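You operate a simulated robot arm through the tools that you are given. There is no shell and no other tool.

You are at the controls of a simulated robot arm. One attempt, no reset.

## Task
Gauge the grooved cylinder under the dial; sort it into the grey tray.
Fine: limit 0.05 either way. Slide only with the red lever up; leave it up, sliding plate out.

It is judged by the outcome, as a careful person would: the job done as asked, and still so three seconds after it is handed in. It fails if anything else is knocked over, pushed out of place, dropped, spilled or broken.

## Robot
A 6-joint arm with a two-finger gripper, fixed in place. Base frame: the origin is on the floor under the middle of its stand, x ahead of it, y to its left, z up. Units: mm, degrees, N and s.
With the tool pointing down near the work surface it reaches from about 580 to 640 mm from the base axis. Its first joint turns from -166.0 to 166.0 degrees. Payload 1.66 kg.
The TCP is the grasp point between the finger pads, 16 mm short of the fingertips. In the tool frame z runs along the fingers and y along their closing line. The gripper opens to 111 mm; its body begins 104 mm behind the TCP.
Orientation is that of the tool frame in the base frame, as a unit quaternion [x, y, z, w]. With the fingers straight down and closing along the base's y, the tool's x points along the base's -x, its y along +y and its z along -z.

## Interface
- The arm moves only by the tool nudge_tool. Its argument "commands" is a list of rows, each an object (a shift or turn left out is 0, a gripper value left out holds the last) with "hand": the finger opening in cm, from 0 to 11.1; "slide": the shift along the tool's x, y, z in units of 500 mm (1.0 is 500 mm), a list of three; "rotation": the turn, a rotation vector about the tool's x, y, z in units of 120 degrees (1.0 is 120 degrees), a list of three. In form: [{"hand": hand, "slide": [dx, dy, dz], "rotation": [rx, ry, rz]}, ...]. A call has 1 to 20 rows; each row is the pose to reach, as a shift and turn from the pose commanded when the call began, along the tool's axes at that moment. A call with a number of a shift or a turn outside -1 to 1 is refused whole. A row lasts 0.2 s, in which the tool goes at most 50 mm and 8.6 degrees; a call with a longer step from one row to the next is refused whole, and so is a gripper value outside its range. Where a pose cannot be reached the arm comes as near as it can. A force on the tool above 50 N (or 10 N above the force at the start of the call, whichever is more), or a blocked arm, ends the call early, and 0.2 s more pass. Each finger travels about 169.8 mm/s and halts on what it meets, pressing with about 32 N; the grip force reading is that of the motor and also rises with nothing between the fingers. The clock runs only during rows and for 0.2 s after the last one: add rows that repeat a pose to give the fingers time. The reply holds the time, the measured pose of the TCP, the force on the tool along the base axes, the opening and the grip force, in the units named above and with some noise, with the torque about the TCP (base axes, N m) and any sound that the robot's microphone picked up.
- Cameras (640 x 400 px; columns grow to the right, rows downward): "scene" is fixed at [220.1, 500.2, 1567.3]; the picture's right is [-0.99, -0.15, 0.00], its down [-0.07, 0.50, -0.86] and it looks along [0.13, -0.85, -0.50] (base axes); focal length 323 px, centre (320, 200). "wrist" rides on the gripper at [70, 14, -143] in the tool frame; the picture's right is [-0.19, 0.98, 0.00], its down [-0.87, -0.17, -0.47] and it looks along [-0.46, -0.09, 0.88] (tool axes); focal length 230 px, centre (320, 200).
- get_image(camera): a new picture of that camera. No time passes.
- raise_lower(by): moves the trunk up (or, below 0, down) by that many mm; the arm rides with it, the base frame stays. It gives what a move gives, with no picture.
- locate(camera, pixels): there is no depth. For up to 12 entries [column, row, z] of the newest picture of that camera ("zoom" is the newest enlarged one), the place [x, y] in the base frame at which the ray of that pixel passes the height z, good to about 2 mm. No time passes.
- inspect(camera, box): a new picture of the part [left, top, right, bottom] of that camera's present view, enlarged. No time passes.
- finish_job(): hands the job in; it is judged then, once.

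Unless the task says otherwise, let go and move clear before handing in.

The tools are called after ">>>" by a JSON object that holds its "op" and its "data". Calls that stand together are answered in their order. nudge_tool: Moves the arm, as the interface text tells. Its arguments: {"type":"object","properties":{"commands":{"type":"array"}},"required":["commands"]} The other tools are called the same way: raise_lower (by) moves the trunk up or down; get_image (camera) takes a picture; locate (camera, pixels) gives the place at which the rays of pixels pass given heights; inspect (camera, box) takes an enlarged picture of a part of a camera's view; finish_job () hands the job in.

At the start:

```text
clock: 0.0
eef_pos: [261.4, -349.6, 1124.3]
ee_rot: [0.0, 1.0, 0.0, -0.001]
contact_force: [0.9, 0.3, 0.1]
wrist_torque: [0.02, -0.03, -0.01]
width: 110.9
grip_force: 0.1
trunk travel left (down, up): [-100.0, 490.0]
```

scene: 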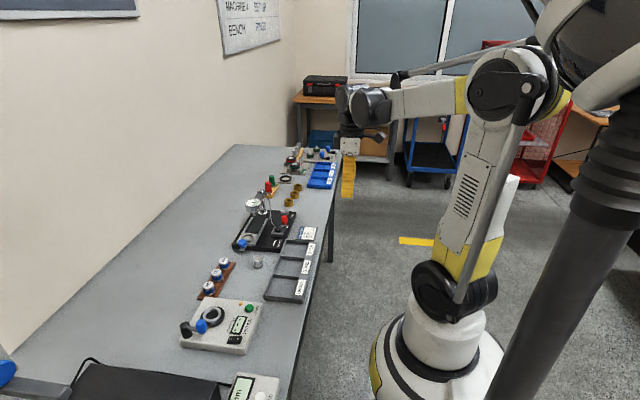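
wrist: 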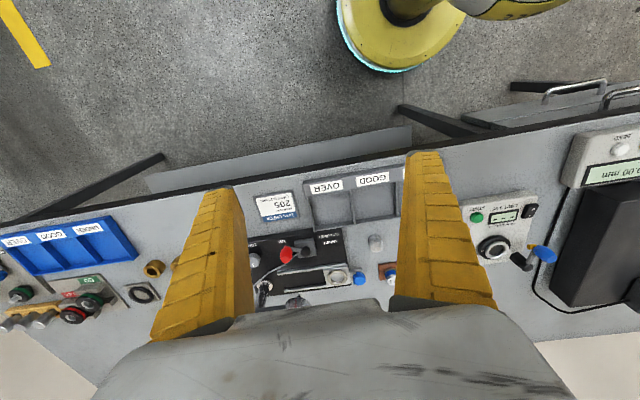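

The first pictures show the bench with a dial gauge on a black base (scene ~265,225), a grey tray with UNDER/GOOD/OVER compartments (scene ~295,265) and a small cylinder (scene ~258,262). I'll enlarge these areas before moving.

>>> {"op": "inspect", "data": {"camera": "scene", "box": [220, 180, 340, 255]}}

>>> {"op": "inspect", "data": {"camera": "scene", "box": [170, 220, 330, 320]}}

>>> {"op": "inspect", "data": {"camera": "wrist", "box": [230, 170, 430, 320]}}

>>> {"op": "inspect", "data": {"camera": "scene", "box": [250, 135, 350, 200]}}

```text
5.33 times, centred on (280, 218) of scene
```

zoom: 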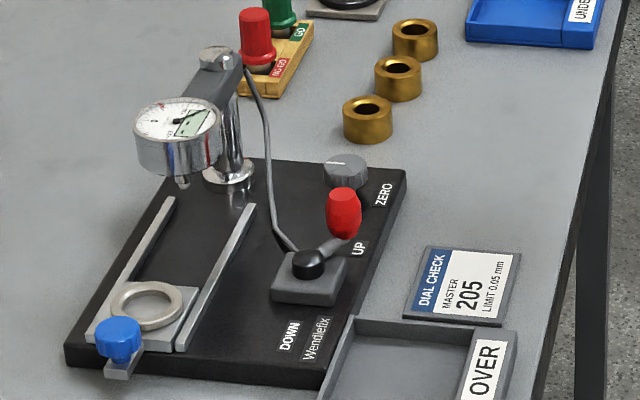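

```text
4.00 times, centred on (250, 270) of scene
```

zoom: 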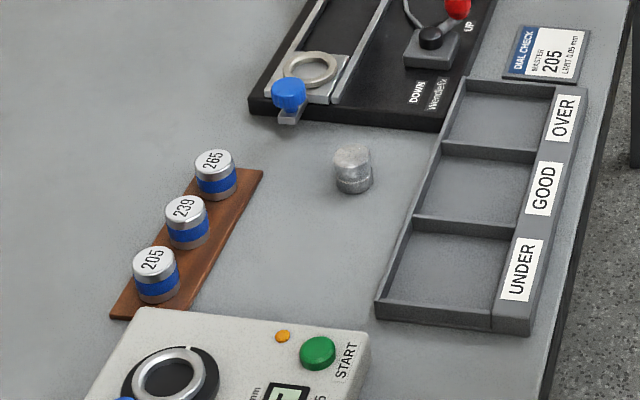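

```text
2.67 times, centred on (330, 245) of wrist
```

zoom: 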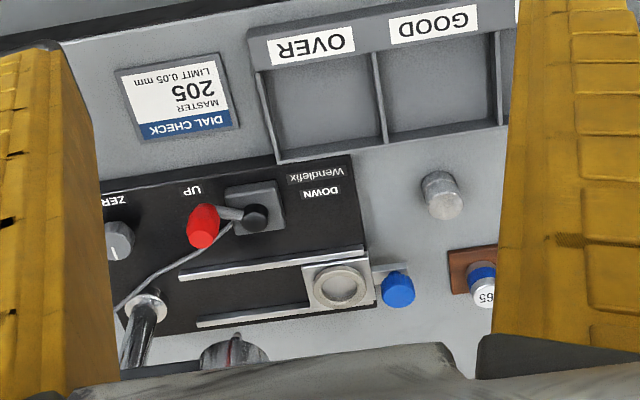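

```text
6.15 times, centred on (300, 168) of scene
```

zoom: 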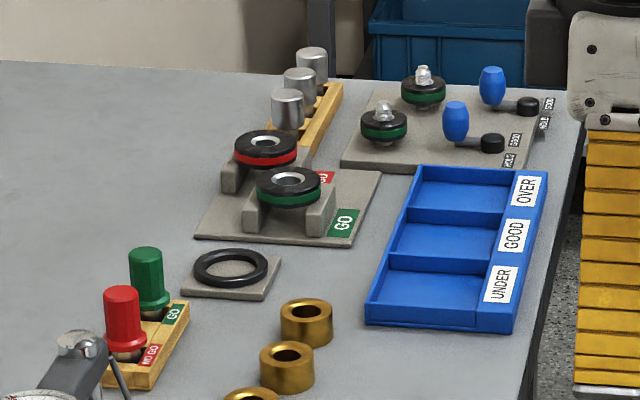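

The zooms show a dial comparator with a red lever, a blue slide knob and a nest ring, plus three masters (265, 239, 205), a card saying "MASTER 205 LIMIT 0.05 mm" and the plain cylinder. Now I'll triangulate the bench height from both cameras.

>>> {"op": "locate", "data": {"camera": "scene", "pixels": [[258, 267, 700], [258, 267, 800], [258, 267, 900], [297, 302, 700], [297, 302, 800], [297, 302, 900], [302, 227, 800], [302, 227, 900]]}}

>>> {"op": "locate", "data": {"camera": "wrist", "pixels": [[375, 238, 700], [375, 238, 800], [375, 238, 900], [256, 196, 700], [256, 196, 800], [256, 196, 900], [298, 193, 800], [298, 193, 900]]}}

>>> {"op": "inspect", "data": {"camera": "scene", "box": [235, 190, 275, 215]}}

>>> {"op": "inspect", "data": {"camera": "scene", "box": [240, 245, 280, 270]}}

```text
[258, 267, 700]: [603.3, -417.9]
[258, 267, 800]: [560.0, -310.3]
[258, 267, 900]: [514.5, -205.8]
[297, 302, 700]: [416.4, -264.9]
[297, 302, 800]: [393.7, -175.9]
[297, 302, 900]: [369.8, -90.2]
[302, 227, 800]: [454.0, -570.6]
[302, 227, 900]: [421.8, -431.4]
```

```text
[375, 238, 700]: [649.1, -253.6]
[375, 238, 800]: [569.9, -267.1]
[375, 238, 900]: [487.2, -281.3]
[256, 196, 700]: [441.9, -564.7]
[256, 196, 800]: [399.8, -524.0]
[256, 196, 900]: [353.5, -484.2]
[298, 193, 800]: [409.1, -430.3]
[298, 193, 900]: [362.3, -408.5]
```

```text
16.00 times, centred on (255, 202) of scene
```

zoom: 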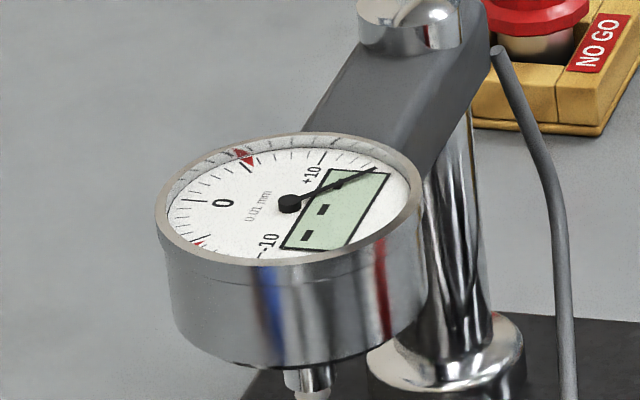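

```text
16.00 times, centred on (260, 258) of scene
```

zoom: 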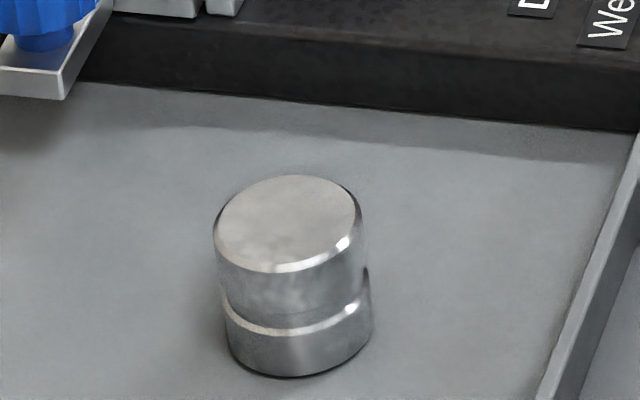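

The dial is graduated in 0.01 mm (scale ±10, red marks at ±5, display "--") and the loose cylinder has a groove. I'll match the card corners in both views to fix the bench height accurately.

>>> {"op": "locate", "data": {"camera": "scene", "pixels": [[314.3, 241.4, 830], [314.3, 241.4, 850], [295.6, 240.1, 830], [295.6, 240.1, 850], [317.9, 227.9, 830], [317.9, 227.9, 850], [300.1, 226.6, 830], [300.1, 226.6, 850]]}}

>>> {"op": "locate", "data": {"camera": "wrist", "pixels": [[291.75, 189.5, 830], [291.75, 189.5, 850], [300, 218, 830], [300, 218, 850], [253.1, 196.2, 830], [253.1, 196.2, 850], [262.5, 225.5, 830], [262.5, 225.5, 850]]}}

```text
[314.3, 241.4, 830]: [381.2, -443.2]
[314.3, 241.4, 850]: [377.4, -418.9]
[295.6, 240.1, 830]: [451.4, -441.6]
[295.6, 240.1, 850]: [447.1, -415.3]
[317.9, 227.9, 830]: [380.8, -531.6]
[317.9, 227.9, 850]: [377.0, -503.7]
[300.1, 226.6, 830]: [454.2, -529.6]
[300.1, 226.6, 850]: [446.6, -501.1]
```

```text
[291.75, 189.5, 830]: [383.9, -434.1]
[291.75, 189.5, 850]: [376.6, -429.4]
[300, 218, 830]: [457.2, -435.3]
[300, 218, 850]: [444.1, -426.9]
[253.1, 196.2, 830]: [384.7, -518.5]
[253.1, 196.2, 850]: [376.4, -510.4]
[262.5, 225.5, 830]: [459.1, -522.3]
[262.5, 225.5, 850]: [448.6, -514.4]
```

The card corners agree on a top height of about 839 mm, so the bench is near 835 mm. Next I'll triangulate the fixture parts: ring (247.6,237.7), blue knob (242.5,243.9), red knob (284.3,220.4), pivot (277.8,229.8) and ZERO knob (284.9,212.4).

>>> {"op": "locate", "data": {"camera": "scene", "pixels": [[247.6, 237.7, 850], [247.6, 237.7, 900], [242.5, 243.9, 850], [242.5, 243.9, 900], [284.3, 220.4, 850], [284.3, 220.4, 950], [277.75, 229.8, 850], [277.75, 229.8, 900], [284.9, 212.4, 850], [284.9, 212.4, 900], [254.5, 215.2, 850], [254.5, 215.2, 900]]}}

>>> {"op": "locate", "data": {"camera": "wrist", "pixels": [[337.5, 277.25, 850], [337.5, 277.25, 900], [359.25, 279.1, 850], [359.25, 279.1, 900], [286.1, 254.4, 850], [286.1, 254.4, 950], [305.6, 251.4, 850], [305.6, 251.4, 900], [253.1, 260, 850], [253.1, 260, 900]]}}

```text
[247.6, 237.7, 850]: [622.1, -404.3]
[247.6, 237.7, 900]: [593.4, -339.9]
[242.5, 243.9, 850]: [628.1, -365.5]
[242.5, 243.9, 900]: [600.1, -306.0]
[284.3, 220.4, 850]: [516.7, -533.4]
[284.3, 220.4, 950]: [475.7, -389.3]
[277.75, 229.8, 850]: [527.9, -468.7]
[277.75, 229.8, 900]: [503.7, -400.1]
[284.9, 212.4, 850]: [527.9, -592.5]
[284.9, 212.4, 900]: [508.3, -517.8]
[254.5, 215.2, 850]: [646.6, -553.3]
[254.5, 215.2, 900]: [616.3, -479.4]
```

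```text
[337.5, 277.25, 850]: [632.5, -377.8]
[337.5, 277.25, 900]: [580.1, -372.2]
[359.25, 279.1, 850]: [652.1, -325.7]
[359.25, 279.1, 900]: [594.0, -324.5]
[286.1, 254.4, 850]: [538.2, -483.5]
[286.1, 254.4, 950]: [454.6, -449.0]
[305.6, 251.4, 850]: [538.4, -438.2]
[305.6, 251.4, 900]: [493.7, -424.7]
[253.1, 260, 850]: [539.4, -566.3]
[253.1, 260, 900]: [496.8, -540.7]
```

Triangulated: ring ≈ (609,-375,872), blue knob ≈ (611,-325,884), red knob ≈ (499,-468,895), ZERO ≈ (517,-553,877), cylinder ≈ (541,-273). I'll make a safe test move high above the cylinder to see the reach and get better pictures.

>>> {"op": "nudge_tool", "data": {"commands": [{"slide": [-0.07, 0.02, 0.0]}, {"slide": [-0.14, 0.04, 0.0]}, {"slide": [-0.21, 0.06, 0.0]}, {"slide": [-0.28, 0.08, 0.0]}, {"slide": [-0.35, 0.1, 0.0]}, {"slide": [-0.42, 0.12, 0.0]}, {"slide": [-0.49, 0.14, 0.0]}, {"slide": [-0.56, 0.154, 0.0]}, {"slide": [-0.56, 0.154, 0.0]}]}}

```text
clock: 2.0
eef_pos: [541.1, -271.1, 1123.9]
ee_rot: [0.0, 1.0, 0.0, 0.001]
contact_force: [-0.1, -1.0, 0.2]
wrist_torque: [0.0, 0.02, -0.01]
width: 111.0
grip_force: 0.1
trunk travel left (down, up): [-100.0, 490.0]
```

The arm reached (541,-271,1124) without trouble. Now I'll look from here with both cameras.

>>> {"op": "get_image", "data": {"camera": "wrist"}}

>>> {"op": "get_image", "data": {"camera": "scene"}}

```text
taken
```

wrist: 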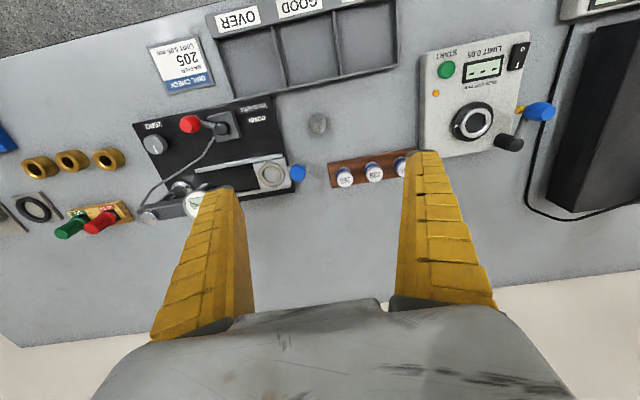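

```text
taken
```

scene: 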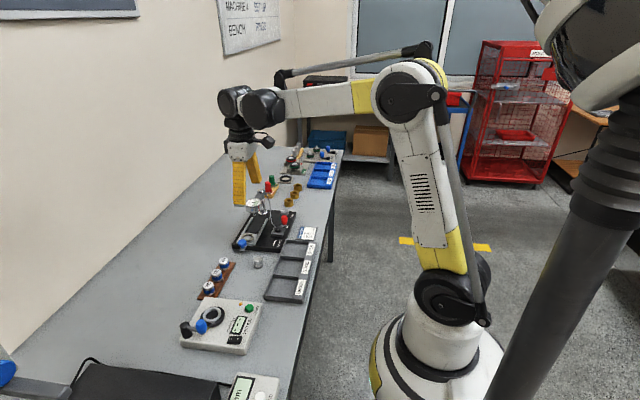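

This is a good overhead view: tray at top (310,50), card (180,65), fixture (220,150), cylinder (318,124), masters on the brown rack (370,172). I'll zoom in for detail.

>>> {"op": "inspect", "data": {"camera": "wrist", "box": [120, 80, 320, 220]}}

>>> {"op": "inspect", "data": {"camera": "wrist", "box": [280, 100, 420, 200]}}

>>> {"op": "inspect", "data": {"camera": "wrist", "box": [140, 0, 420, 120]}}

>>> {"op": "inspect", "data": {"camera": "scene", "box": [190, 250, 240, 305]}}

```text
2.86 times, centred on (220, 150) of wrist
```

zoom: 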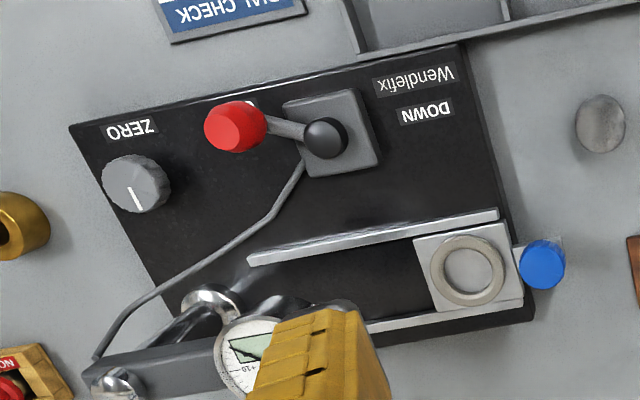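

```text
4.00 times, centred on (350, 150) of wrist
```

zoom: 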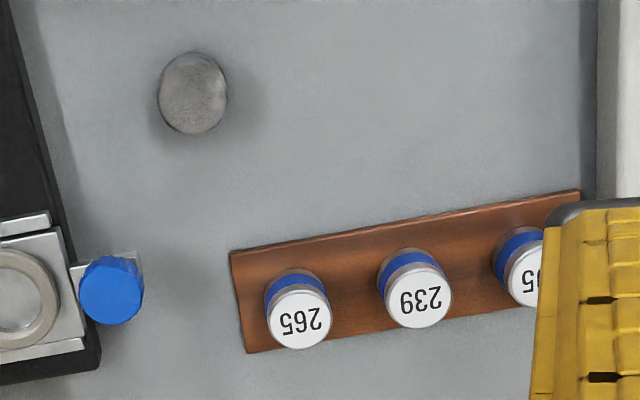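

```text
2.29 times, centred on (280, 60) of wrist
```

zoom: 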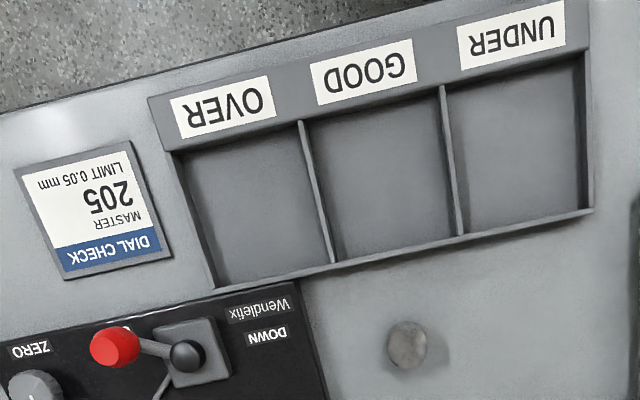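

```text
7.27 times, centred on (215, 278) of scene
```

zoom: 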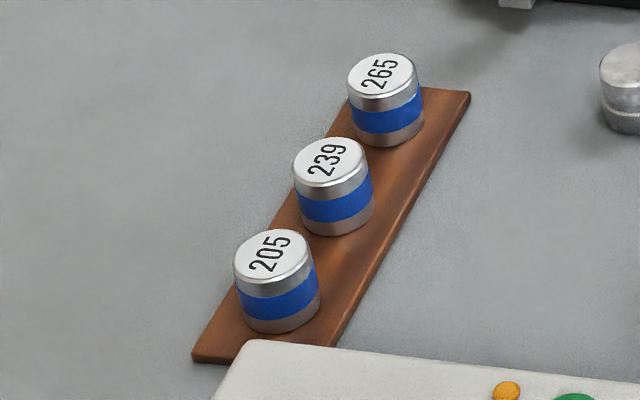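

The fixture is roughly aligned to the base axes. I need to understand the lever's mechanism, the slide knob and ring, so I'll zoom strongly on those.

>>> {"op": "inspect", "data": {"camera": "scene", "box": [262, 208, 302, 233]}}

>>> {"op": "inspect", "data": {"camera": "scene", "box": [230, 225, 270, 250]}}

>>> {"op": "inspect", "data": {"camera": "wrist", "box": [175, 100, 255, 150]}}

>>> {"op": "inspect", "data": {"camera": "wrist", "box": [240, 140, 320, 200]}}

```text
16.00 times, centred on (282, 220) of scene
```

zoom: 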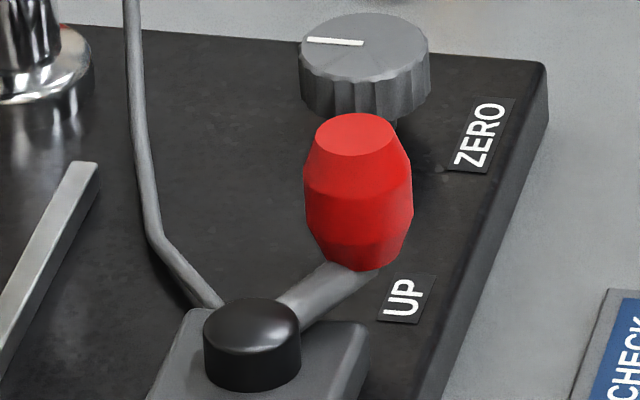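

```text
16.00 times, centred on (250, 238) of scene
```

zoom: 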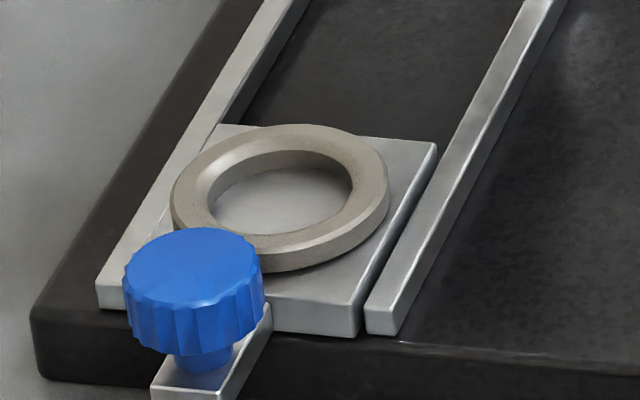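

```text
8.00 times, centred on (215, 125) of wrist
```

zoom: 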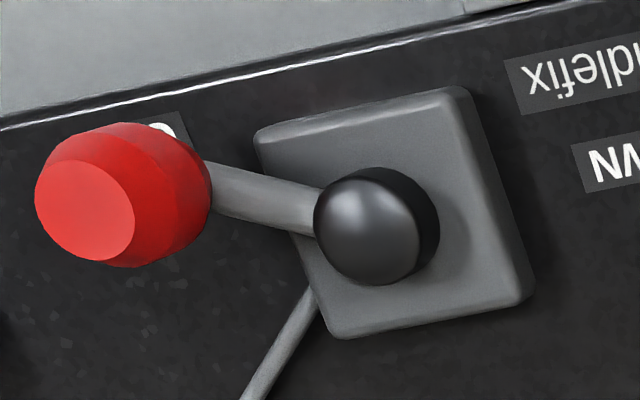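

```text
6.67 times, centred on (280, 170) of wrist
```

zoom: 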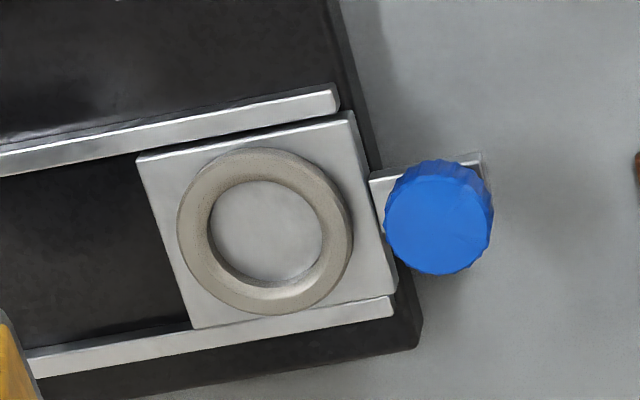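

The lever turns about a vertical black hub with the red barrel knob pointing at "UP"; the nest ring is on the plate with a blue knob on a tongue at the +y end. I'll triangulate the precise feature centres from both views.

>>> {"op": "locate", "data": {"camera": "scene", "pixels": [[284.31, 215.81, 880], [284.31, 215.81, 920], [277.75, 227.2, 860], [277.75, 227.2, 900], [284.75, 210.5, 860], [284.75, 210.5, 900], [247.5, 237.25, 860], [247.5, 237.25, 900], [242.06, 242.25, 870], [242.06, 242.25, 900]]}}

>>> {"op": "locate", "data": {"camera": "wrist", "pixels": [[185.6, 126.5, 880], [185.6, 126.5, 920], [220.6, 128.5, 860], [220.6, 128.5, 900], [271.3, 174.5, 860], [271.3, 174.5, 900], [297.85, 173.3, 870], [297.85, 173.3, 900]]}}

```text
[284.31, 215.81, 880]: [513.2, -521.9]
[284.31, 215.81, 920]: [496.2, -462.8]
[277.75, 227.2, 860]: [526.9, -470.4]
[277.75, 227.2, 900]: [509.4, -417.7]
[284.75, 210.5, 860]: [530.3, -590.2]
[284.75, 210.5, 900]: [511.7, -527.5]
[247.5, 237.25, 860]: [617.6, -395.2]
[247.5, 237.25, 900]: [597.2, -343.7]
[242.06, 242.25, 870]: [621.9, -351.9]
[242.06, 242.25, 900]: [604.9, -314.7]
```

```text
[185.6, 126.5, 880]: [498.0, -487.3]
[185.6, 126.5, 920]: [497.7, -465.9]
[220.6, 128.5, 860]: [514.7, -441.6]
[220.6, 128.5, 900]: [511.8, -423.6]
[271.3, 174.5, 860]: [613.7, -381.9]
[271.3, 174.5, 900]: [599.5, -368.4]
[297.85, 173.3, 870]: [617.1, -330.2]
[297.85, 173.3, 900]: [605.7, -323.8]
```

Red knob top ≈ (498,-468,916), hub ≈ (512,-427,893), ring top ≈ (609.5,-377,874), blue knob top ≈ (609.5,-326,891). Next come the masters, the cylinder, the base plate corners and the tray.

>>> {"op": "locate", "data": {"camera": "scene", "pixels": [[223.5, 260.95, 850], [223.5, 260.95, 890], [216.5, 272.5, 850], [216.5, 272.5, 890], [208.55, 285.6, 850], [208.55, 285.6, 890], [257.9, 259.4, 850], [257.9, 259.4, 890], [258.6, 266.4, 830], [258.6, 266.4, 840]]}}

>>> {"op": "locate", "data": {"camera": "wrist", "pixels": [[345, 179.5, 850], [345, 179.5, 890], [374.75, 174.25, 850], [374.75, 174.25, 890], [317.75, 123.25, 850], [317.75, 123.25, 890], [132.5, 123.7, 858], [268.1, 94.7, 858], [294.4, 191.2, 858]]}}

```text
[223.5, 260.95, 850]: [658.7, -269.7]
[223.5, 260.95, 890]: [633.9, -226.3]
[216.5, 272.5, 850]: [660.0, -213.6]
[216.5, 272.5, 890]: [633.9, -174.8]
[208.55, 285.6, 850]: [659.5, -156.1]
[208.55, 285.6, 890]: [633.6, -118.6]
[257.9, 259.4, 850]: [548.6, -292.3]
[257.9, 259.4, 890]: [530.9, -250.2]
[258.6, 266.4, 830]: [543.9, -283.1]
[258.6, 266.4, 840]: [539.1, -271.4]
```

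```text
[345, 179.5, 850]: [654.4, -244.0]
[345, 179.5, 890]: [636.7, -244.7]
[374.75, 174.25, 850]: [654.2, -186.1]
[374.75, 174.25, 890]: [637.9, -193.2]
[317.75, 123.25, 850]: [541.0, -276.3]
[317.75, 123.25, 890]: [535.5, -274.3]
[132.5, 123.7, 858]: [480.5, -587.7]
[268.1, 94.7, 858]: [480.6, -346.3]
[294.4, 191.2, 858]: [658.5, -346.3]
```

Base plate spans x 480–658, y −346…−588 (axis-aligned); master 205 ≈ (644,-136, top 873.5); cylinder ≈ (540.5,-275.5), z 836–866. I'll test the reach at lower height over master 205 with clearance.

>>> {"op": "nudge_tool", "data": {"commands": [{"slide": [-0.03, 0.04, 0.05]}, {"slide": [-0.06, 0.08, 0.1]}, {"slide": [-0.09, 0.12, 0.15]}, {"slide": [-0.12, 0.16, 0.2]}, {"slide": [-0.15, 0.2, 0.25]}, {"slide": [-0.18, 0.24, 0.3]}, {"slide": [-0.206, 0.272, 0.348]}, {"slide": [-0.206, 0.272, 0.348]}, {"slide": [-0.206, 0.272, 0.348]}]}}

```text
clock: 4.0
eef_pos: [644.7, -136.2, 949.7]
ee_rot: [0.0, 1.0, 0.0, 0.0]
contact_force: [0.1, 0.1, -0.4]
wrist_torque: [-0.01, -0.03, 0.0]
width: 111.0
grip_force: 0.1
trunk travel left (down, up): [-100.0, 490.0]
```

The arm reached (644.7,-136.2,949.7) exactly. I'll look from here at the masters.

>>> {"op": "get_image", "data": {"camera": "wrist"}}

>>> {"op": "get_image", "data": {"camera": "scene"}}

```text
taken
```

wrist: 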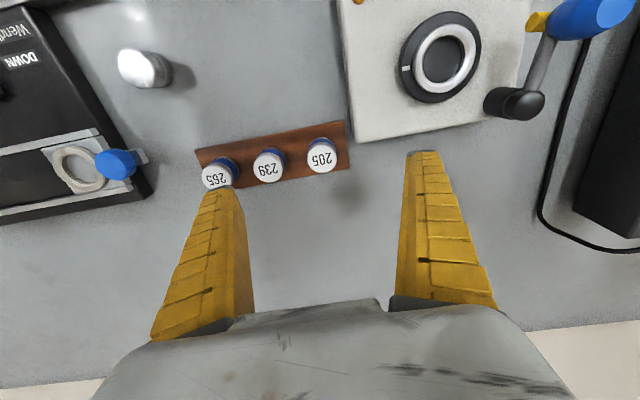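

```text
taken
```

scene: 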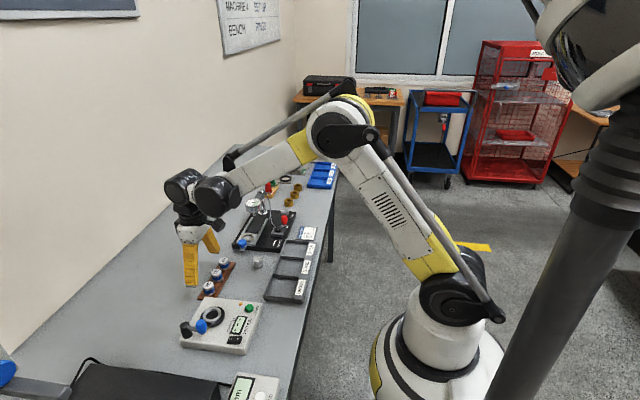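

Master 205 sits at wrist pixel (322,155) between the finger tips. I'll test outward reach in this free area: x +70 mm at the same height.

>>> {"op": "nudge_tool", "data": {"commands": [{"slide": [-0.08, 0, 0]}, {"slide": [-0.15, 0, 0]}, {"slide": [-0.15, 0, 0]}]}}

>>> {"op": "inspect", "data": {"camera": "wrist", "box": [160, 100, 480, 300]}}

```text
clock: 4.8
eef_pos: [719.7, -136.4, 950.4]
ee_rot: [0.0, 1.0, 0.0, 0.0]
contact_force: [-0.7, 0.5, 0.1]
wrist_torque: [0.0, 0.02, 0.01]
width: 110.9
grip_force: 0.1
trunk travel left (down, up): [-100.0, 490.0]
```

```text
2.00 times, centred on (320, 200) of wrist
```

zoom: 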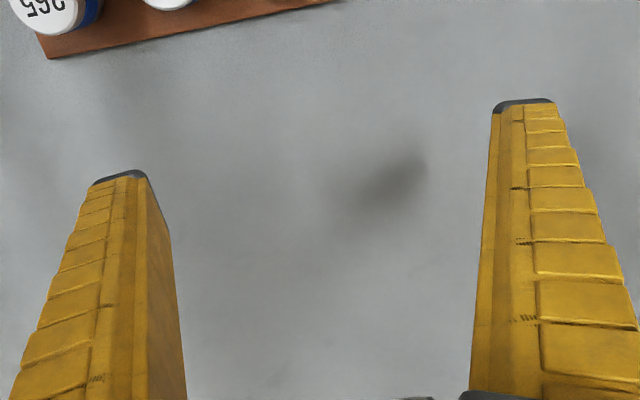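

r = 732 at z = 950 is reachable. I'll test whether it also holds lower, going down to z ≈ 880 over bare bench.

>>> {"op": "nudge_tool", "data": {"commands": [{"slide": [0, 0, 0.07]}, {"slide": [0, 0, 0.14]}, {"slide": [0, 0, 0.14]}]}}

```text
clock: 5.6
eef_pos: [719.4, -135.1, 879.6]
ee_rot: [-0.001, 1.0, 0.0, 0.0]
contact_force: [-0.4, 0.1, -0.8]
wrist_torque: [0.01, 0.0, -0.02]
width: 110.7
grip_force: 0.0
trunk travel left (down, up): [-100.0, 490.0]
```

The arm goes to (719,-135,880) too, so the reach is ample. I'll go back up over master 205 at z = 950 and turn the tool +90° so the fingers close along x and the camera looks towards −y.

>>> {"op": "nudge_tool", "data": {"commands": [{"slide": [0, 0, -0.07]}, {"slide": [0, 0, -0.14]}, {"slide": [0.03, 0, -0.14], "rotation": [0, 0, 0.0682]}, {"slide": [0.06, 0, -0.14], "rotation": [0, 0, 0.1364]}, {"slide": [0.09, 0, -0.14], "rotation": [0, 0, 0.2045]}, {"slide": [0.12, 0, -0.14], "rotation": [0, 0, 0.2727]}, {"slide": [0.15, 0, -0.14], "rotation": [0, 0, 0.3409]}, {"slide": [0.1504, 0, -0.14], "rotation": [0, 0, 0.4091]}, {"slide": [0.1504, 0, -0.14], "rotation": [0, 0, 0.4773]}, {"slide": [0.1504, 0, -0.14], "rotation": [0, 0, 0.5455]}, {"slide": [0.1504, 0, -0.14], "rotation": [0, 0, 0.6136]}, {"slide": [0.1504, 0, -0.14], "rotation": [0, 0, 0.6818]}, {"slide": [0.1504, 0, -0.14], "rotation": [0, 0, 0.75]}, {"slide": [0.1504, 0, -0.14], "rotation": [0, 0, 0.75]}]}}

>>> {"op": "get_image", "data": {"camera": "wrist"}}

>>> {"op": "get_image", "data": {"camera": "scene"}}

```text
clock: 8.6
eef_pos: [643.0, -135.5, 950.4]
ee_rot: [0.708, 0.706, 0.0, 0.0]
contact_force: [0.3, 0.0, -0.2]
wrist_torque: [-0.01, -0.01, -0.02]
width: 110.9
grip_force: 0.1
trunk travel left (down, up): [-100.0, 490.0]
```

```text
taken
```

wrist: 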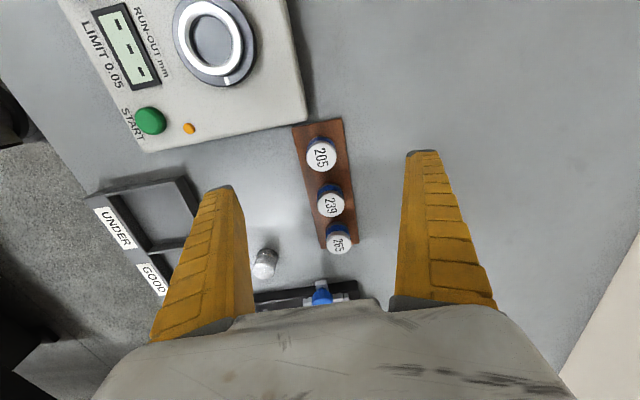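

```text
taken
```

scene: 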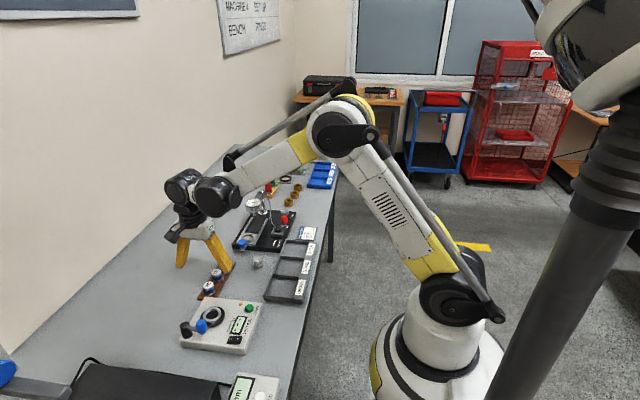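

Master 205 is centred at wrist pixel (321,155). I'll zoom in to check its exact centre, its diameter, and the clearance to the white machine.

>>> {"op": "inspect", "data": {"camera": "wrist", "box": [260, 90, 400, 190]}}

>>> {"op": "locate", "data": {"camera": "wrist", "pixels": [[305, 117, 836], [305, 117, 860], [305, 117, 880], [293, 127, 842], [343, 118, 842], [321, 155, 873.5], [331, 203, 873.5], [340, 241, 873.5]]}}

```text
4.00 times, centred on (330, 140) of wrist
```

zoom: 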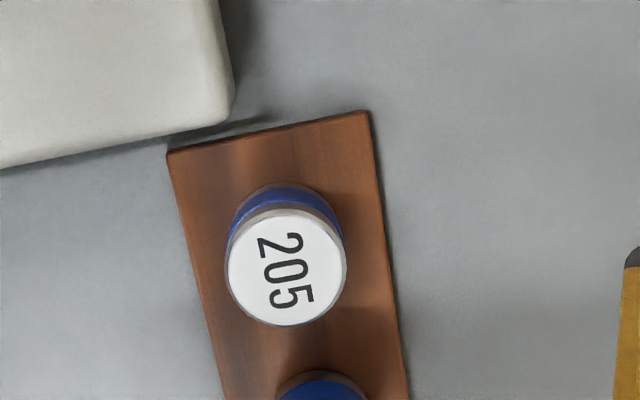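

```text
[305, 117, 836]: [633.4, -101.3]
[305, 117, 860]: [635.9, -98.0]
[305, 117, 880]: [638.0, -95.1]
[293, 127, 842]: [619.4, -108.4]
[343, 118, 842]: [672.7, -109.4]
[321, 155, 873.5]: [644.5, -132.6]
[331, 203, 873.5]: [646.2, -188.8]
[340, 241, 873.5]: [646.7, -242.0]
```

The zoom shows the 205 top face centred at zoom (287,268). I'll locate its centre and edges.

>>> {"op": "locate", "data": {"camera": "zoom", "pixels": [[287, 268, 873.5], [228, 268, 873.5], [346, 268, 873.5], [287, 209, 873.5], [287, 326, 873.5], [168, 152, 842], [370, 112, 842], [231, 105, 870], [231, 118, 840]]}}

>>> {"op": "inspect", "data": {"camera": "scene", "box": [195, 270, 235, 300]}}

```text
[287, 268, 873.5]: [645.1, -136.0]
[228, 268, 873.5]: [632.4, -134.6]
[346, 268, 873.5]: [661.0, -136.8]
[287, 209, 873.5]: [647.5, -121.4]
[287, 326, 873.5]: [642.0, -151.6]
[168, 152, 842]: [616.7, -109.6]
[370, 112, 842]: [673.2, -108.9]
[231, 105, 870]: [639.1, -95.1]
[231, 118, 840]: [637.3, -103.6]
```

```text
13.33 times, centred on (215, 285) of scene
```

zoom: 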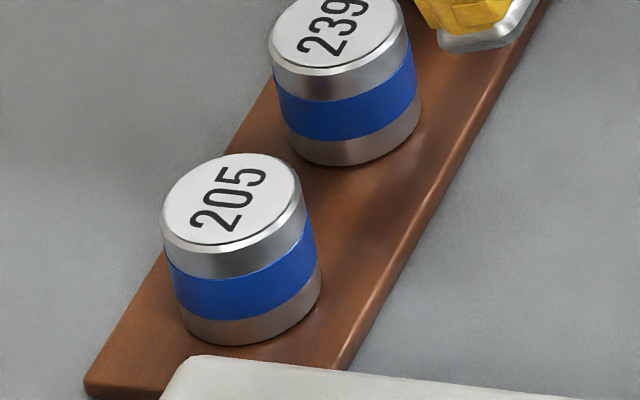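

Master 205 is at ≈ (645.3,-136.2), Ø≈30, rack top ≈ 842. I'll narrow the fingers to 60 mm and descend around it to TCP z ≈ 869, leaving about 11 mm below the fingertips.

>>> {"op": "nudge_tool", "data": {"commands": [{"hand": 6.0, "slide": [0, 0.0014, 0]}, {"hand": 6.0, "slide": [0, 0.0014, 0.04]}, {"hand": 6.0, "slide": [0, 0.0014, 0.08]}, {"hand": 6.0, "slide": [0, 0.0014, 0.12]}, {"hand": 6.0, "slide": [0, 0.0014, 0.145]}, {"hand": 6.0, "slide": [0, 0.0014, 0.162]}, {"hand": 6.0, "slide": [0, 0.0014, 0.162]}]}}

>>> {"op": "get_image", "data": {"camera": "wrist"}}

>>> {"op": "inspect", "data": {"camera": "scene", "box": [160, 235, 260, 300]}}

```text
clock: 10.2
eef_pos: [644.1, -135.5, 868.7]
ee_rot: [0.707, 0.707, 0.001, 0.0]
contact_force: [0.4, -0.6, 0.1]
wrist_torque: [0.0, 0.01, -0.01]
width: 62.2
grip_force: 1.8
trunk travel left (down, up): [-100.0, 490.0]
```

```text
taken
```

wrist: 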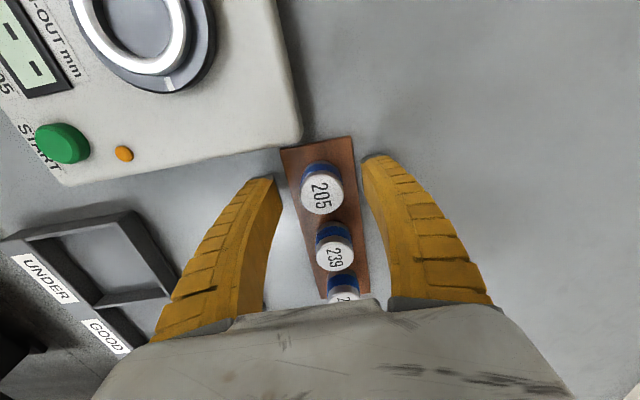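

```text
6.15 times, centred on (210, 268) of scene
```

zoom: 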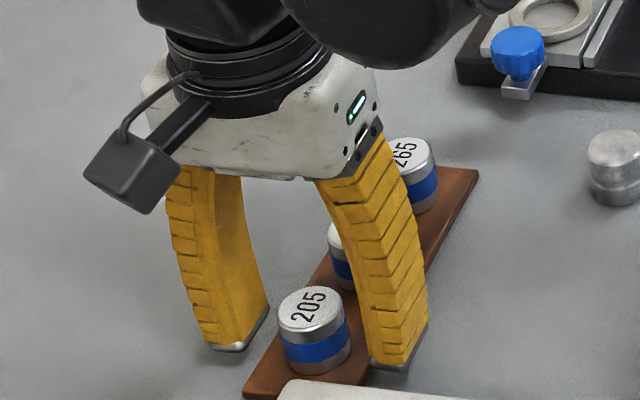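

The fingers straddle master 205 with clearance all around. I'll zoom to check its centring along the pads before closing.

>>> {"op": "inspect", "data": {"camera": "wrist", "box": [260, 140, 380, 215]}}

```text
5.33 times, centred on (320, 178) of wrist
```

zoom: 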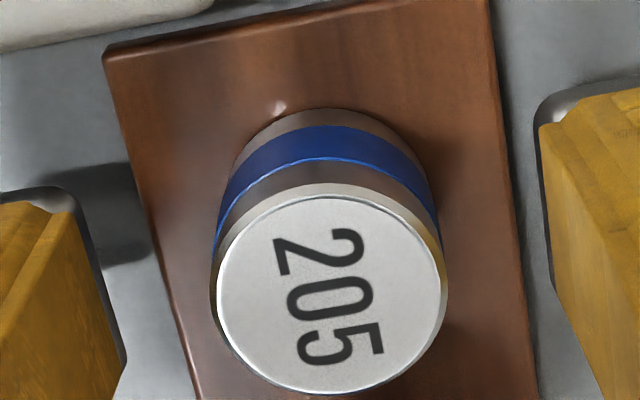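

>>> {"op": "locate", "data": {"camera": "zoom", "pixels": [[332, 291, 873.5], [332, 291, 872.5], [218, 291, 873.5], [446, 291, 873.5], [332, 186, 873.5], [332, 393, 873.5], [105, 55, 842], [488, 0, 842]]}}

```text
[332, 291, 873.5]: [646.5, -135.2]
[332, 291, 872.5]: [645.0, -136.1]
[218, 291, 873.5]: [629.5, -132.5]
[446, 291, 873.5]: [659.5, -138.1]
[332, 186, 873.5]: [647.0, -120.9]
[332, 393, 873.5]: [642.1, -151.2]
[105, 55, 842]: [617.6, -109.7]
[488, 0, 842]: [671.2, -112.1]
```

The master is centred within about 1 mm (645,-135.9 against TCP 644.1,-135.5). I'll close gently on it.

>>> {"op": "nudge_tool", "data": {"commands": [{"hand": 4.0, "slide": [0, 0.0016, 0]}, {"hand": 3.2, "slide": [0, 0.0016, 0]}, {"hand": 2.8, "slide": [0, 0.0016, 0]}, {"hand": 2.5, "slide": [0, 0.0016, 0]}, {"hand": 2.5, "slide": [0, 0.0016, 0]}]}}

>>> {"op": "get_image", "data": {"camera": "wrist"}}

```text
clock: 11.4
eef_pos: [644.6, -135.6, 870.3]
ee_rot: [0.707, 0.707, 0.001, 0.0]
contact_force: [-1.4, 0.4, 4.0]
wrist_torque: [0.09, 0.0, 0.0]
width: 28.0
grip_force: 12.1
trunk travel left (down, up): [-100.0, 490.0]
```

```text
taken
```

wrist: 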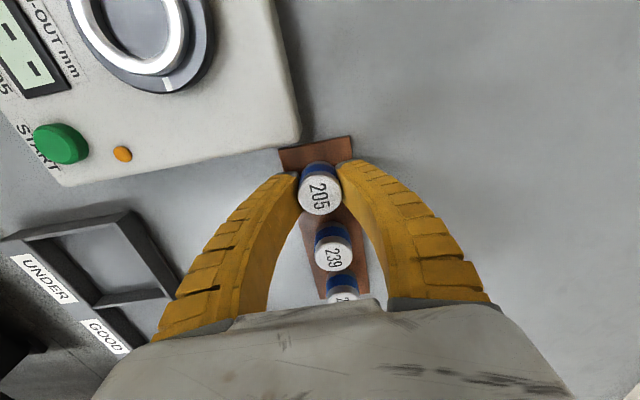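

The fingers hold the master at 28.0 mm with 12 N. I'll tighten a bit more, then lift slowly by 30 mm and check.

>>> {"op": "nudge_tool", "data": {"commands": [{"hand": 1.8, "slide": [0, 0, 0]}, {"hand": 1.0, "slide": [0, 0, 0]}, {"hand": 1.0, "slide": [0, 0, 0]}, {"hand": 1.0, "slide": [0, 0, -0.01]}, {"hand": 1.0, "slide": [0, 0, -0.03]}, {"hand": 1.0, "slide": [0, 0, -0.06]}, {"hand": 1.0, "slide": [0, 0, -0.06]}]}}

>>> {"op": "get_image", "data": {"camera": "wrist"}}

>>> {"op": "inspect", "data": {"camera": "scene", "box": [160, 225, 260, 290]}}

```text
clock: 13.0
eef_pos: [645.2, -136.0, 899.6]
ee_rot: [0.707, 0.707, 0.001, 0.0]
contact_force: [-0.4, 0.7, -2.2]
wrist_torque: [-0.01, -0.03, -0.01]
width: 21.5
grip_force: 32.0
trunk travel left (down, up): [-100.0, 490.0]
```

```text
taken
```

wrist: 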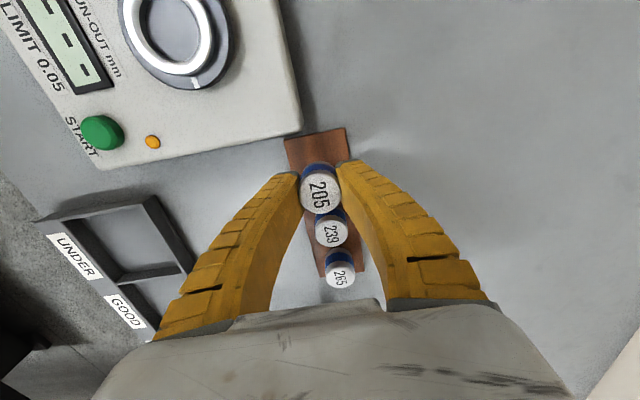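

```text
6.15 times, centred on (210, 258) of scene
```

zoom: 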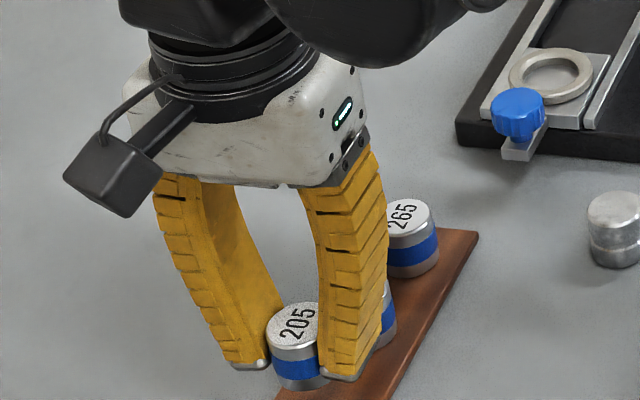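

The 205 master is lifted (about 2 N weight, grip 32 N). I'll check that it hangs straight in the fingers.

>>> {"op": "inspect", "data": {"camera": "scene", "box": [190, 265, 230, 290]}}

>>> {"op": "inspect", "data": {"camera": "wrist", "box": [260, 140, 380, 215]}}

```text
16.00 times, centred on (210, 278) of scene
```

zoom: 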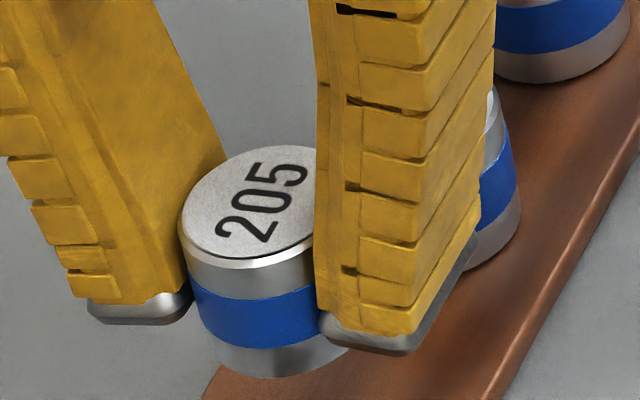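

```text
5.33 times, centred on (320, 178) of wrist
```

zoom: 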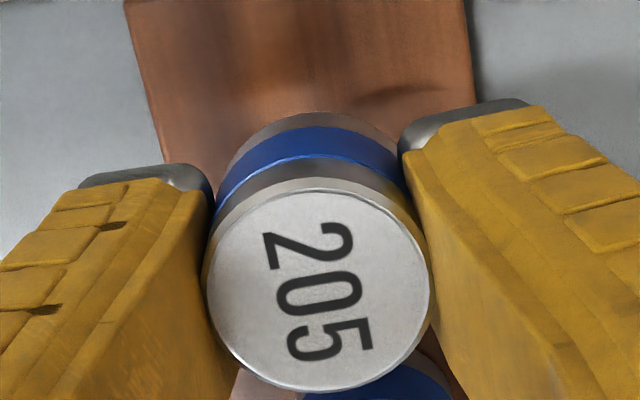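

The master sits straight between the pads. I'll raise it to z ≈ 1010 and carry it to y ≈ -412, from where the camera can see the nest ring past the master.

>>> {"op": "nudge_tool", "data": {"commands": [{"slide": [0, 0, -0.08]}, {"slide": [0, 0, -0.16]}, {"slide": [0, 0, -0.222]}, {"slide": [-0.08, -0.0105, -0.222]}, {"slide": [-0.16, -0.021, -0.222]}, {"slide": [-0.24, -0.0315, -0.222]}, {"slide": [-0.32, -0.042, -0.222]}, {"slide": [-0.4, -0.0525, -0.222]}, {"slide": [-0.48, -0.063, -0.222]}, {"slide": [-0.53, -0.07, -0.222]}, {"slide": [-0.5524, -0.0726, -0.222]}, {"slide": [-0.5524, -0.0726, -0.222]}]}}

>>> {"op": "get_image", "data": {"camera": "wrist"}}

>>> {"op": "get_image", "data": {"camera": "scene"}}

```text
clock: 15.6
eef_pos: [610.0, -412.8, 1011.7]
ee_rot: [0.707, 0.707, 0.0, 0.0]
contact_force: [-0.7, 0.7, -2.0]
wrist_torque: [0.01, -0.01, -0.01]
width: 21.3
grip_force: 31.6
trunk travel left (down, up): [-100.0, 490.0]
```

```text
taken
```

wrist: 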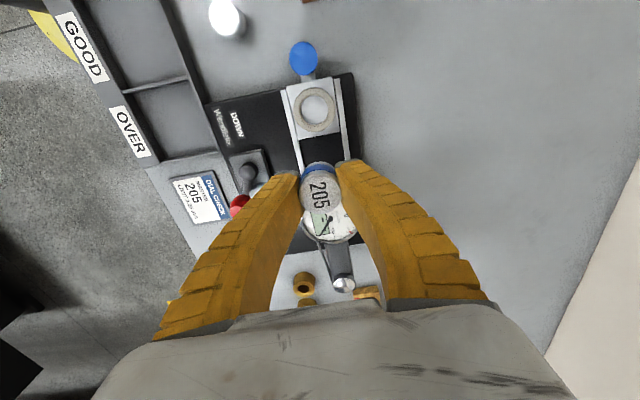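

```text
taken
```

scene: 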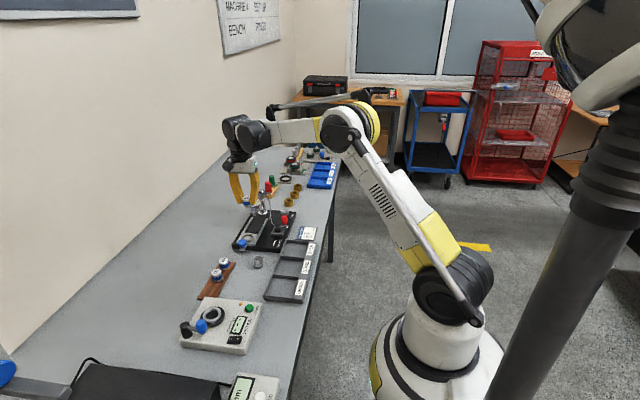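

The ring is visible at wrist pixel (317,110), with the blue knob at (303,58). I'll zoom in on the ring and on the master in hand.

>>> {"op": "inspect", "data": {"camera": "wrist", "box": [272, 78, 352, 138]}}

>>> {"op": "inspect", "data": {"camera": "wrist", "box": [280, 150, 360, 215]}}

```text
6.67 times, centred on (312, 108) of wrist
```

zoom: 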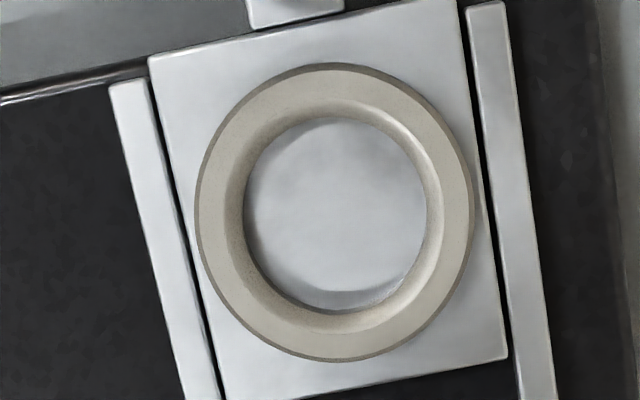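

```text
6.15 times, centred on (320, 182) of wrist
```

zoom: 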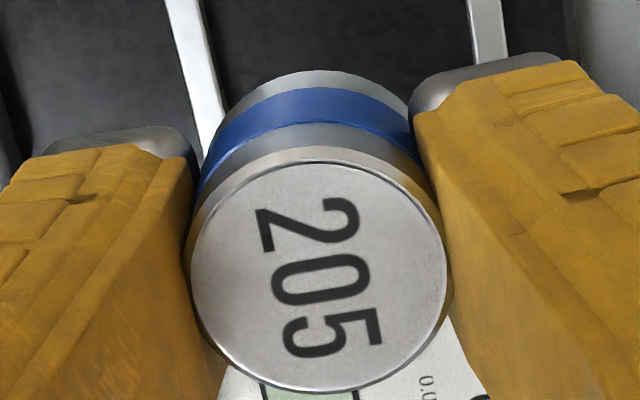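

The ring's hole has a generous chamfer (hole Ø≈32, chamfer Ø≈38), which helps seating. I'll locate the ring and the in-hand master through the same camera.

>>> {"op": "locate", "data": {"camera": "wrist", "pixels": [[314.25, 109.8, 874], [293.25, 110.25, 874], [335.1, 108.75, 874], [313.5, 87.6, 874], [315, 132.1, 874], [319.7, 194.4, 1015.5], [319.7, 194.4, 1016.5], [300.6, 106, 867], [328, 106, 867], [313.5, 95.7, 867], [314.5, 124.2, 867]]}}

```text
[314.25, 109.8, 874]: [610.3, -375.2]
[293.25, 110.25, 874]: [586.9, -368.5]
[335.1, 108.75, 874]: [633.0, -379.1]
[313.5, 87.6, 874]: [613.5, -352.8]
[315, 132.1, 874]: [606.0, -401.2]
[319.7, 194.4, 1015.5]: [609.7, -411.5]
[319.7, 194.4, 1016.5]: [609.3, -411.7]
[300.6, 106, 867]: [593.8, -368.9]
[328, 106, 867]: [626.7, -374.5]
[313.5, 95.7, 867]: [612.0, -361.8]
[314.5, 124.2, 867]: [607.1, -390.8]
```

The ring centre is ≈ (609.8,-375.8) and the in-hand master is under the TCP within a millimetre. I'll move above the ring, lower to z ≈ 930 and check alignment.

>>> {"op": "nudge_tool", "data": {"commands": [{"slide": [0.04, 0.0003, 0]}, {"slide": [0.072, 0.0006, 0]}, {"slide": [0.072, 0.0006, 0.05]}, {"slide": [0.072, 0.0006, 0.1]}, {"slide": [0.072, 0.0006, 0.14]}, {"slide": [0.072, 0.0006, 0.16]}, {"slide": [0.072, 0.0006, 0.16]}]}}

>>> {"op": "get_image", "data": {"camera": "wrist"}}

>>> {"op": "inspect", "data": {"camera": "scene", "box": [220, 195, 290, 255]}}

```text
clock: 17.2
eef_pos: [608.4, -376.4, 930.4]
ee_rot: [0.707, 0.707, 0.0, 0.0]
contact_force: [0.7, -0.5, -0.6]
wrist_torque: [-0.02, 0.02, -0.01]
width: 21.1
grip_force: 31.7
trunk travel left (down, up): [-100.0, 490.0]
```

```text
taken
```

wrist: 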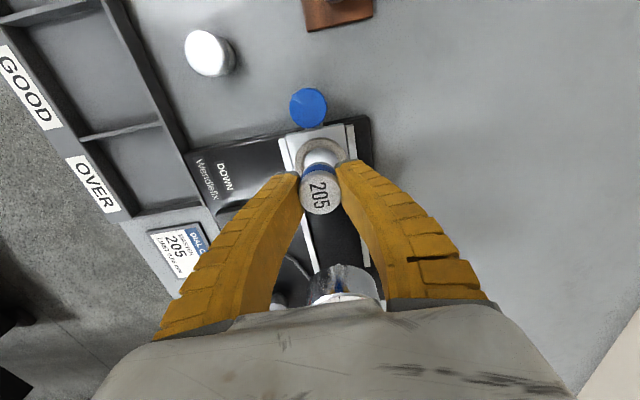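

```text
6.67 times, centred on (255, 225) of scene
```

zoom: 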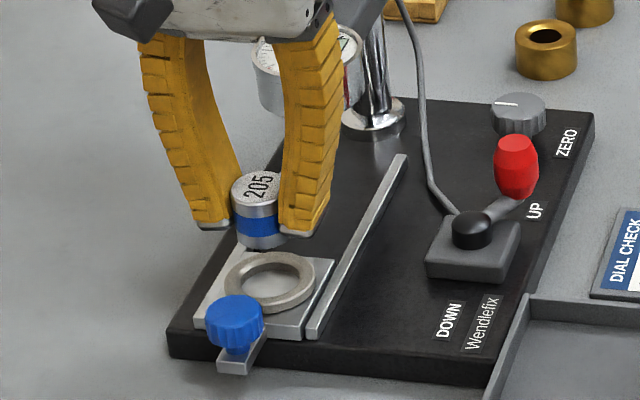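

The master hovers above the ring. I'll zoom in on the wrist view to check centring before lowering.

>>> {"op": "inspect", "data": {"camera": "wrist", "box": [270, 120, 370, 215]}}

```text
4.21 times, centred on (320, 168) of wrist
```

zoom: 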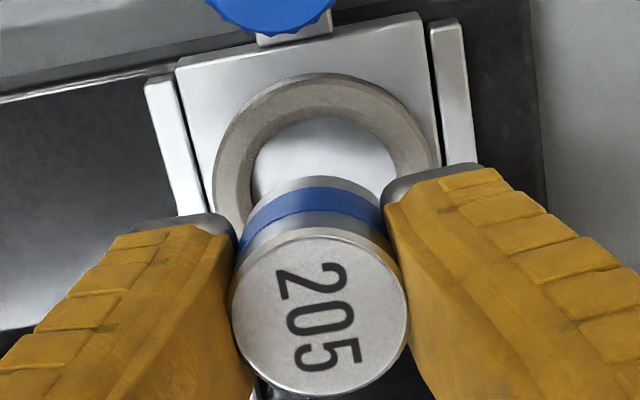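

>>> {"op": "locate", "data": {"camera": "zoom", "pixels": [[213, 165, 874], [441, 150, 874], [325, 74, 874], [231, 118, 874], [424, 105, 874], [319, 312, 935], [257, 165, 868], [392, 155, 868], [325, 116, 868]]}}

```text
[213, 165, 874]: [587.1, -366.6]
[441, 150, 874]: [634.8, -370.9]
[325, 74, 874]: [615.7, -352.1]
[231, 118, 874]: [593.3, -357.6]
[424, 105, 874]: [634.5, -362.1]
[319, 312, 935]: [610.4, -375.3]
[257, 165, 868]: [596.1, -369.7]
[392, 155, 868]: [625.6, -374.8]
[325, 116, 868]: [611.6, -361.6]
```

Master (610.4,-375.3) and ring (≈610.6,-376) agree within 1 mm. I'll lower slowly to just above the expected seating height.

>>> {"op": "nudge_tool", "data": {"commands": [{"slide": [-0.0006, 0.0006, 0.02]}, {"slide": [-0.0006, 0.0006, 0.04]}, {"slide": [-0.0006, 0.0006, 0.05]}, {"slide": [-0.0006, 0.0006, 0.056]}, {"slide": [-0.0006, 0.0006, 0.06]}, {"slide": [-0.0006, 0.0006, 0.064]}, {"slide": [-0.0006, 0.0006, 0.066]}, {"slide": [-0.0006, 0.0006, 0.066]}]}}

>>> {"op": "inspect", "data": {"camera": "wrist", "box": [270, 120, 370, 215]}}

>>> {"op": "inspect", "data": {"camera": "scene", "box": [225, 215, 275, 250]}}

```text
clock: 19.0
eef_pos: [609.6, -376.2, 896.9]
ee_rot: [0.707, 0.707, 0.001, 0.0]
contact_force: [2.7, 1.9, -1.5]
wrist_torque: [0.08, -0.07, 0.0]
width: 20.9
grip_force: 32.2
trunk travel left (down, up): [-100.0, 490.0]
```

```text
4.21 times, centred on (320, 168) of wrist
```

zoom: 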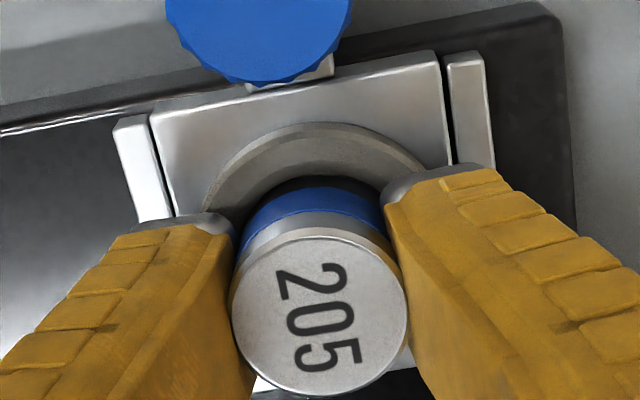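

```text
11.43 times, centred on (250, 232) of scene
```

zoom: 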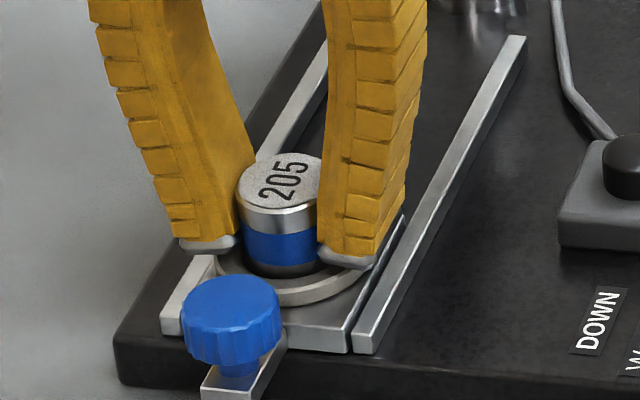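

The master has entered the ring, with small side forces (2.7, 1.9 N) pushing towards +x,+y. I'll follow those by about 0.6 mm and lower a few more millimetres in small steps.

>>> {"op": "nudge_tool", "data": {"commands": [{"slide": [0.001, 0.0012, 0.0]}, {"slide": [0.001, 0.0012, 0.002]}, {"slide": [0.001, 0.0012, 0.004]}, {"slide": [0.001, 0.0012, 0.004]}]}}

>>> {"op": "inspect", "data": {"camera": "wrist", "box": [270, 120, 370, 215]}}

```text
clock: 20.0
eef_pos: [609.7, -375.7, 896.3]
ee_rot: [0.707, 0.707, 0.0, 0.001]
contact_force: [3.3, 1.0, 10.4]
wrist_torque: [0.18, -0.09, -0.03]
width: 21.2
grip_force: 31.7
trunk travel left (down, up): [-100.0, 490.0]
```

```text
4.21 times, centred on (320, 168) of wrist
```

zoom: 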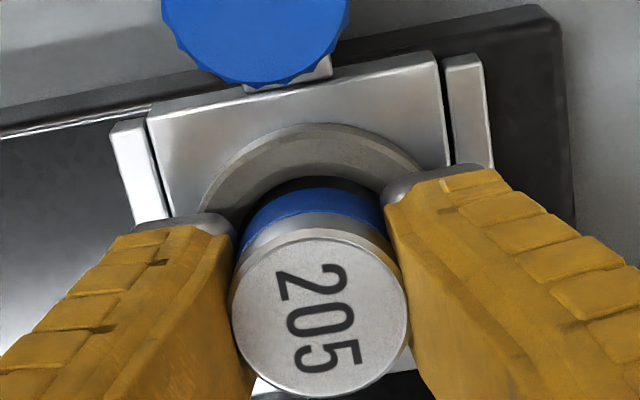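

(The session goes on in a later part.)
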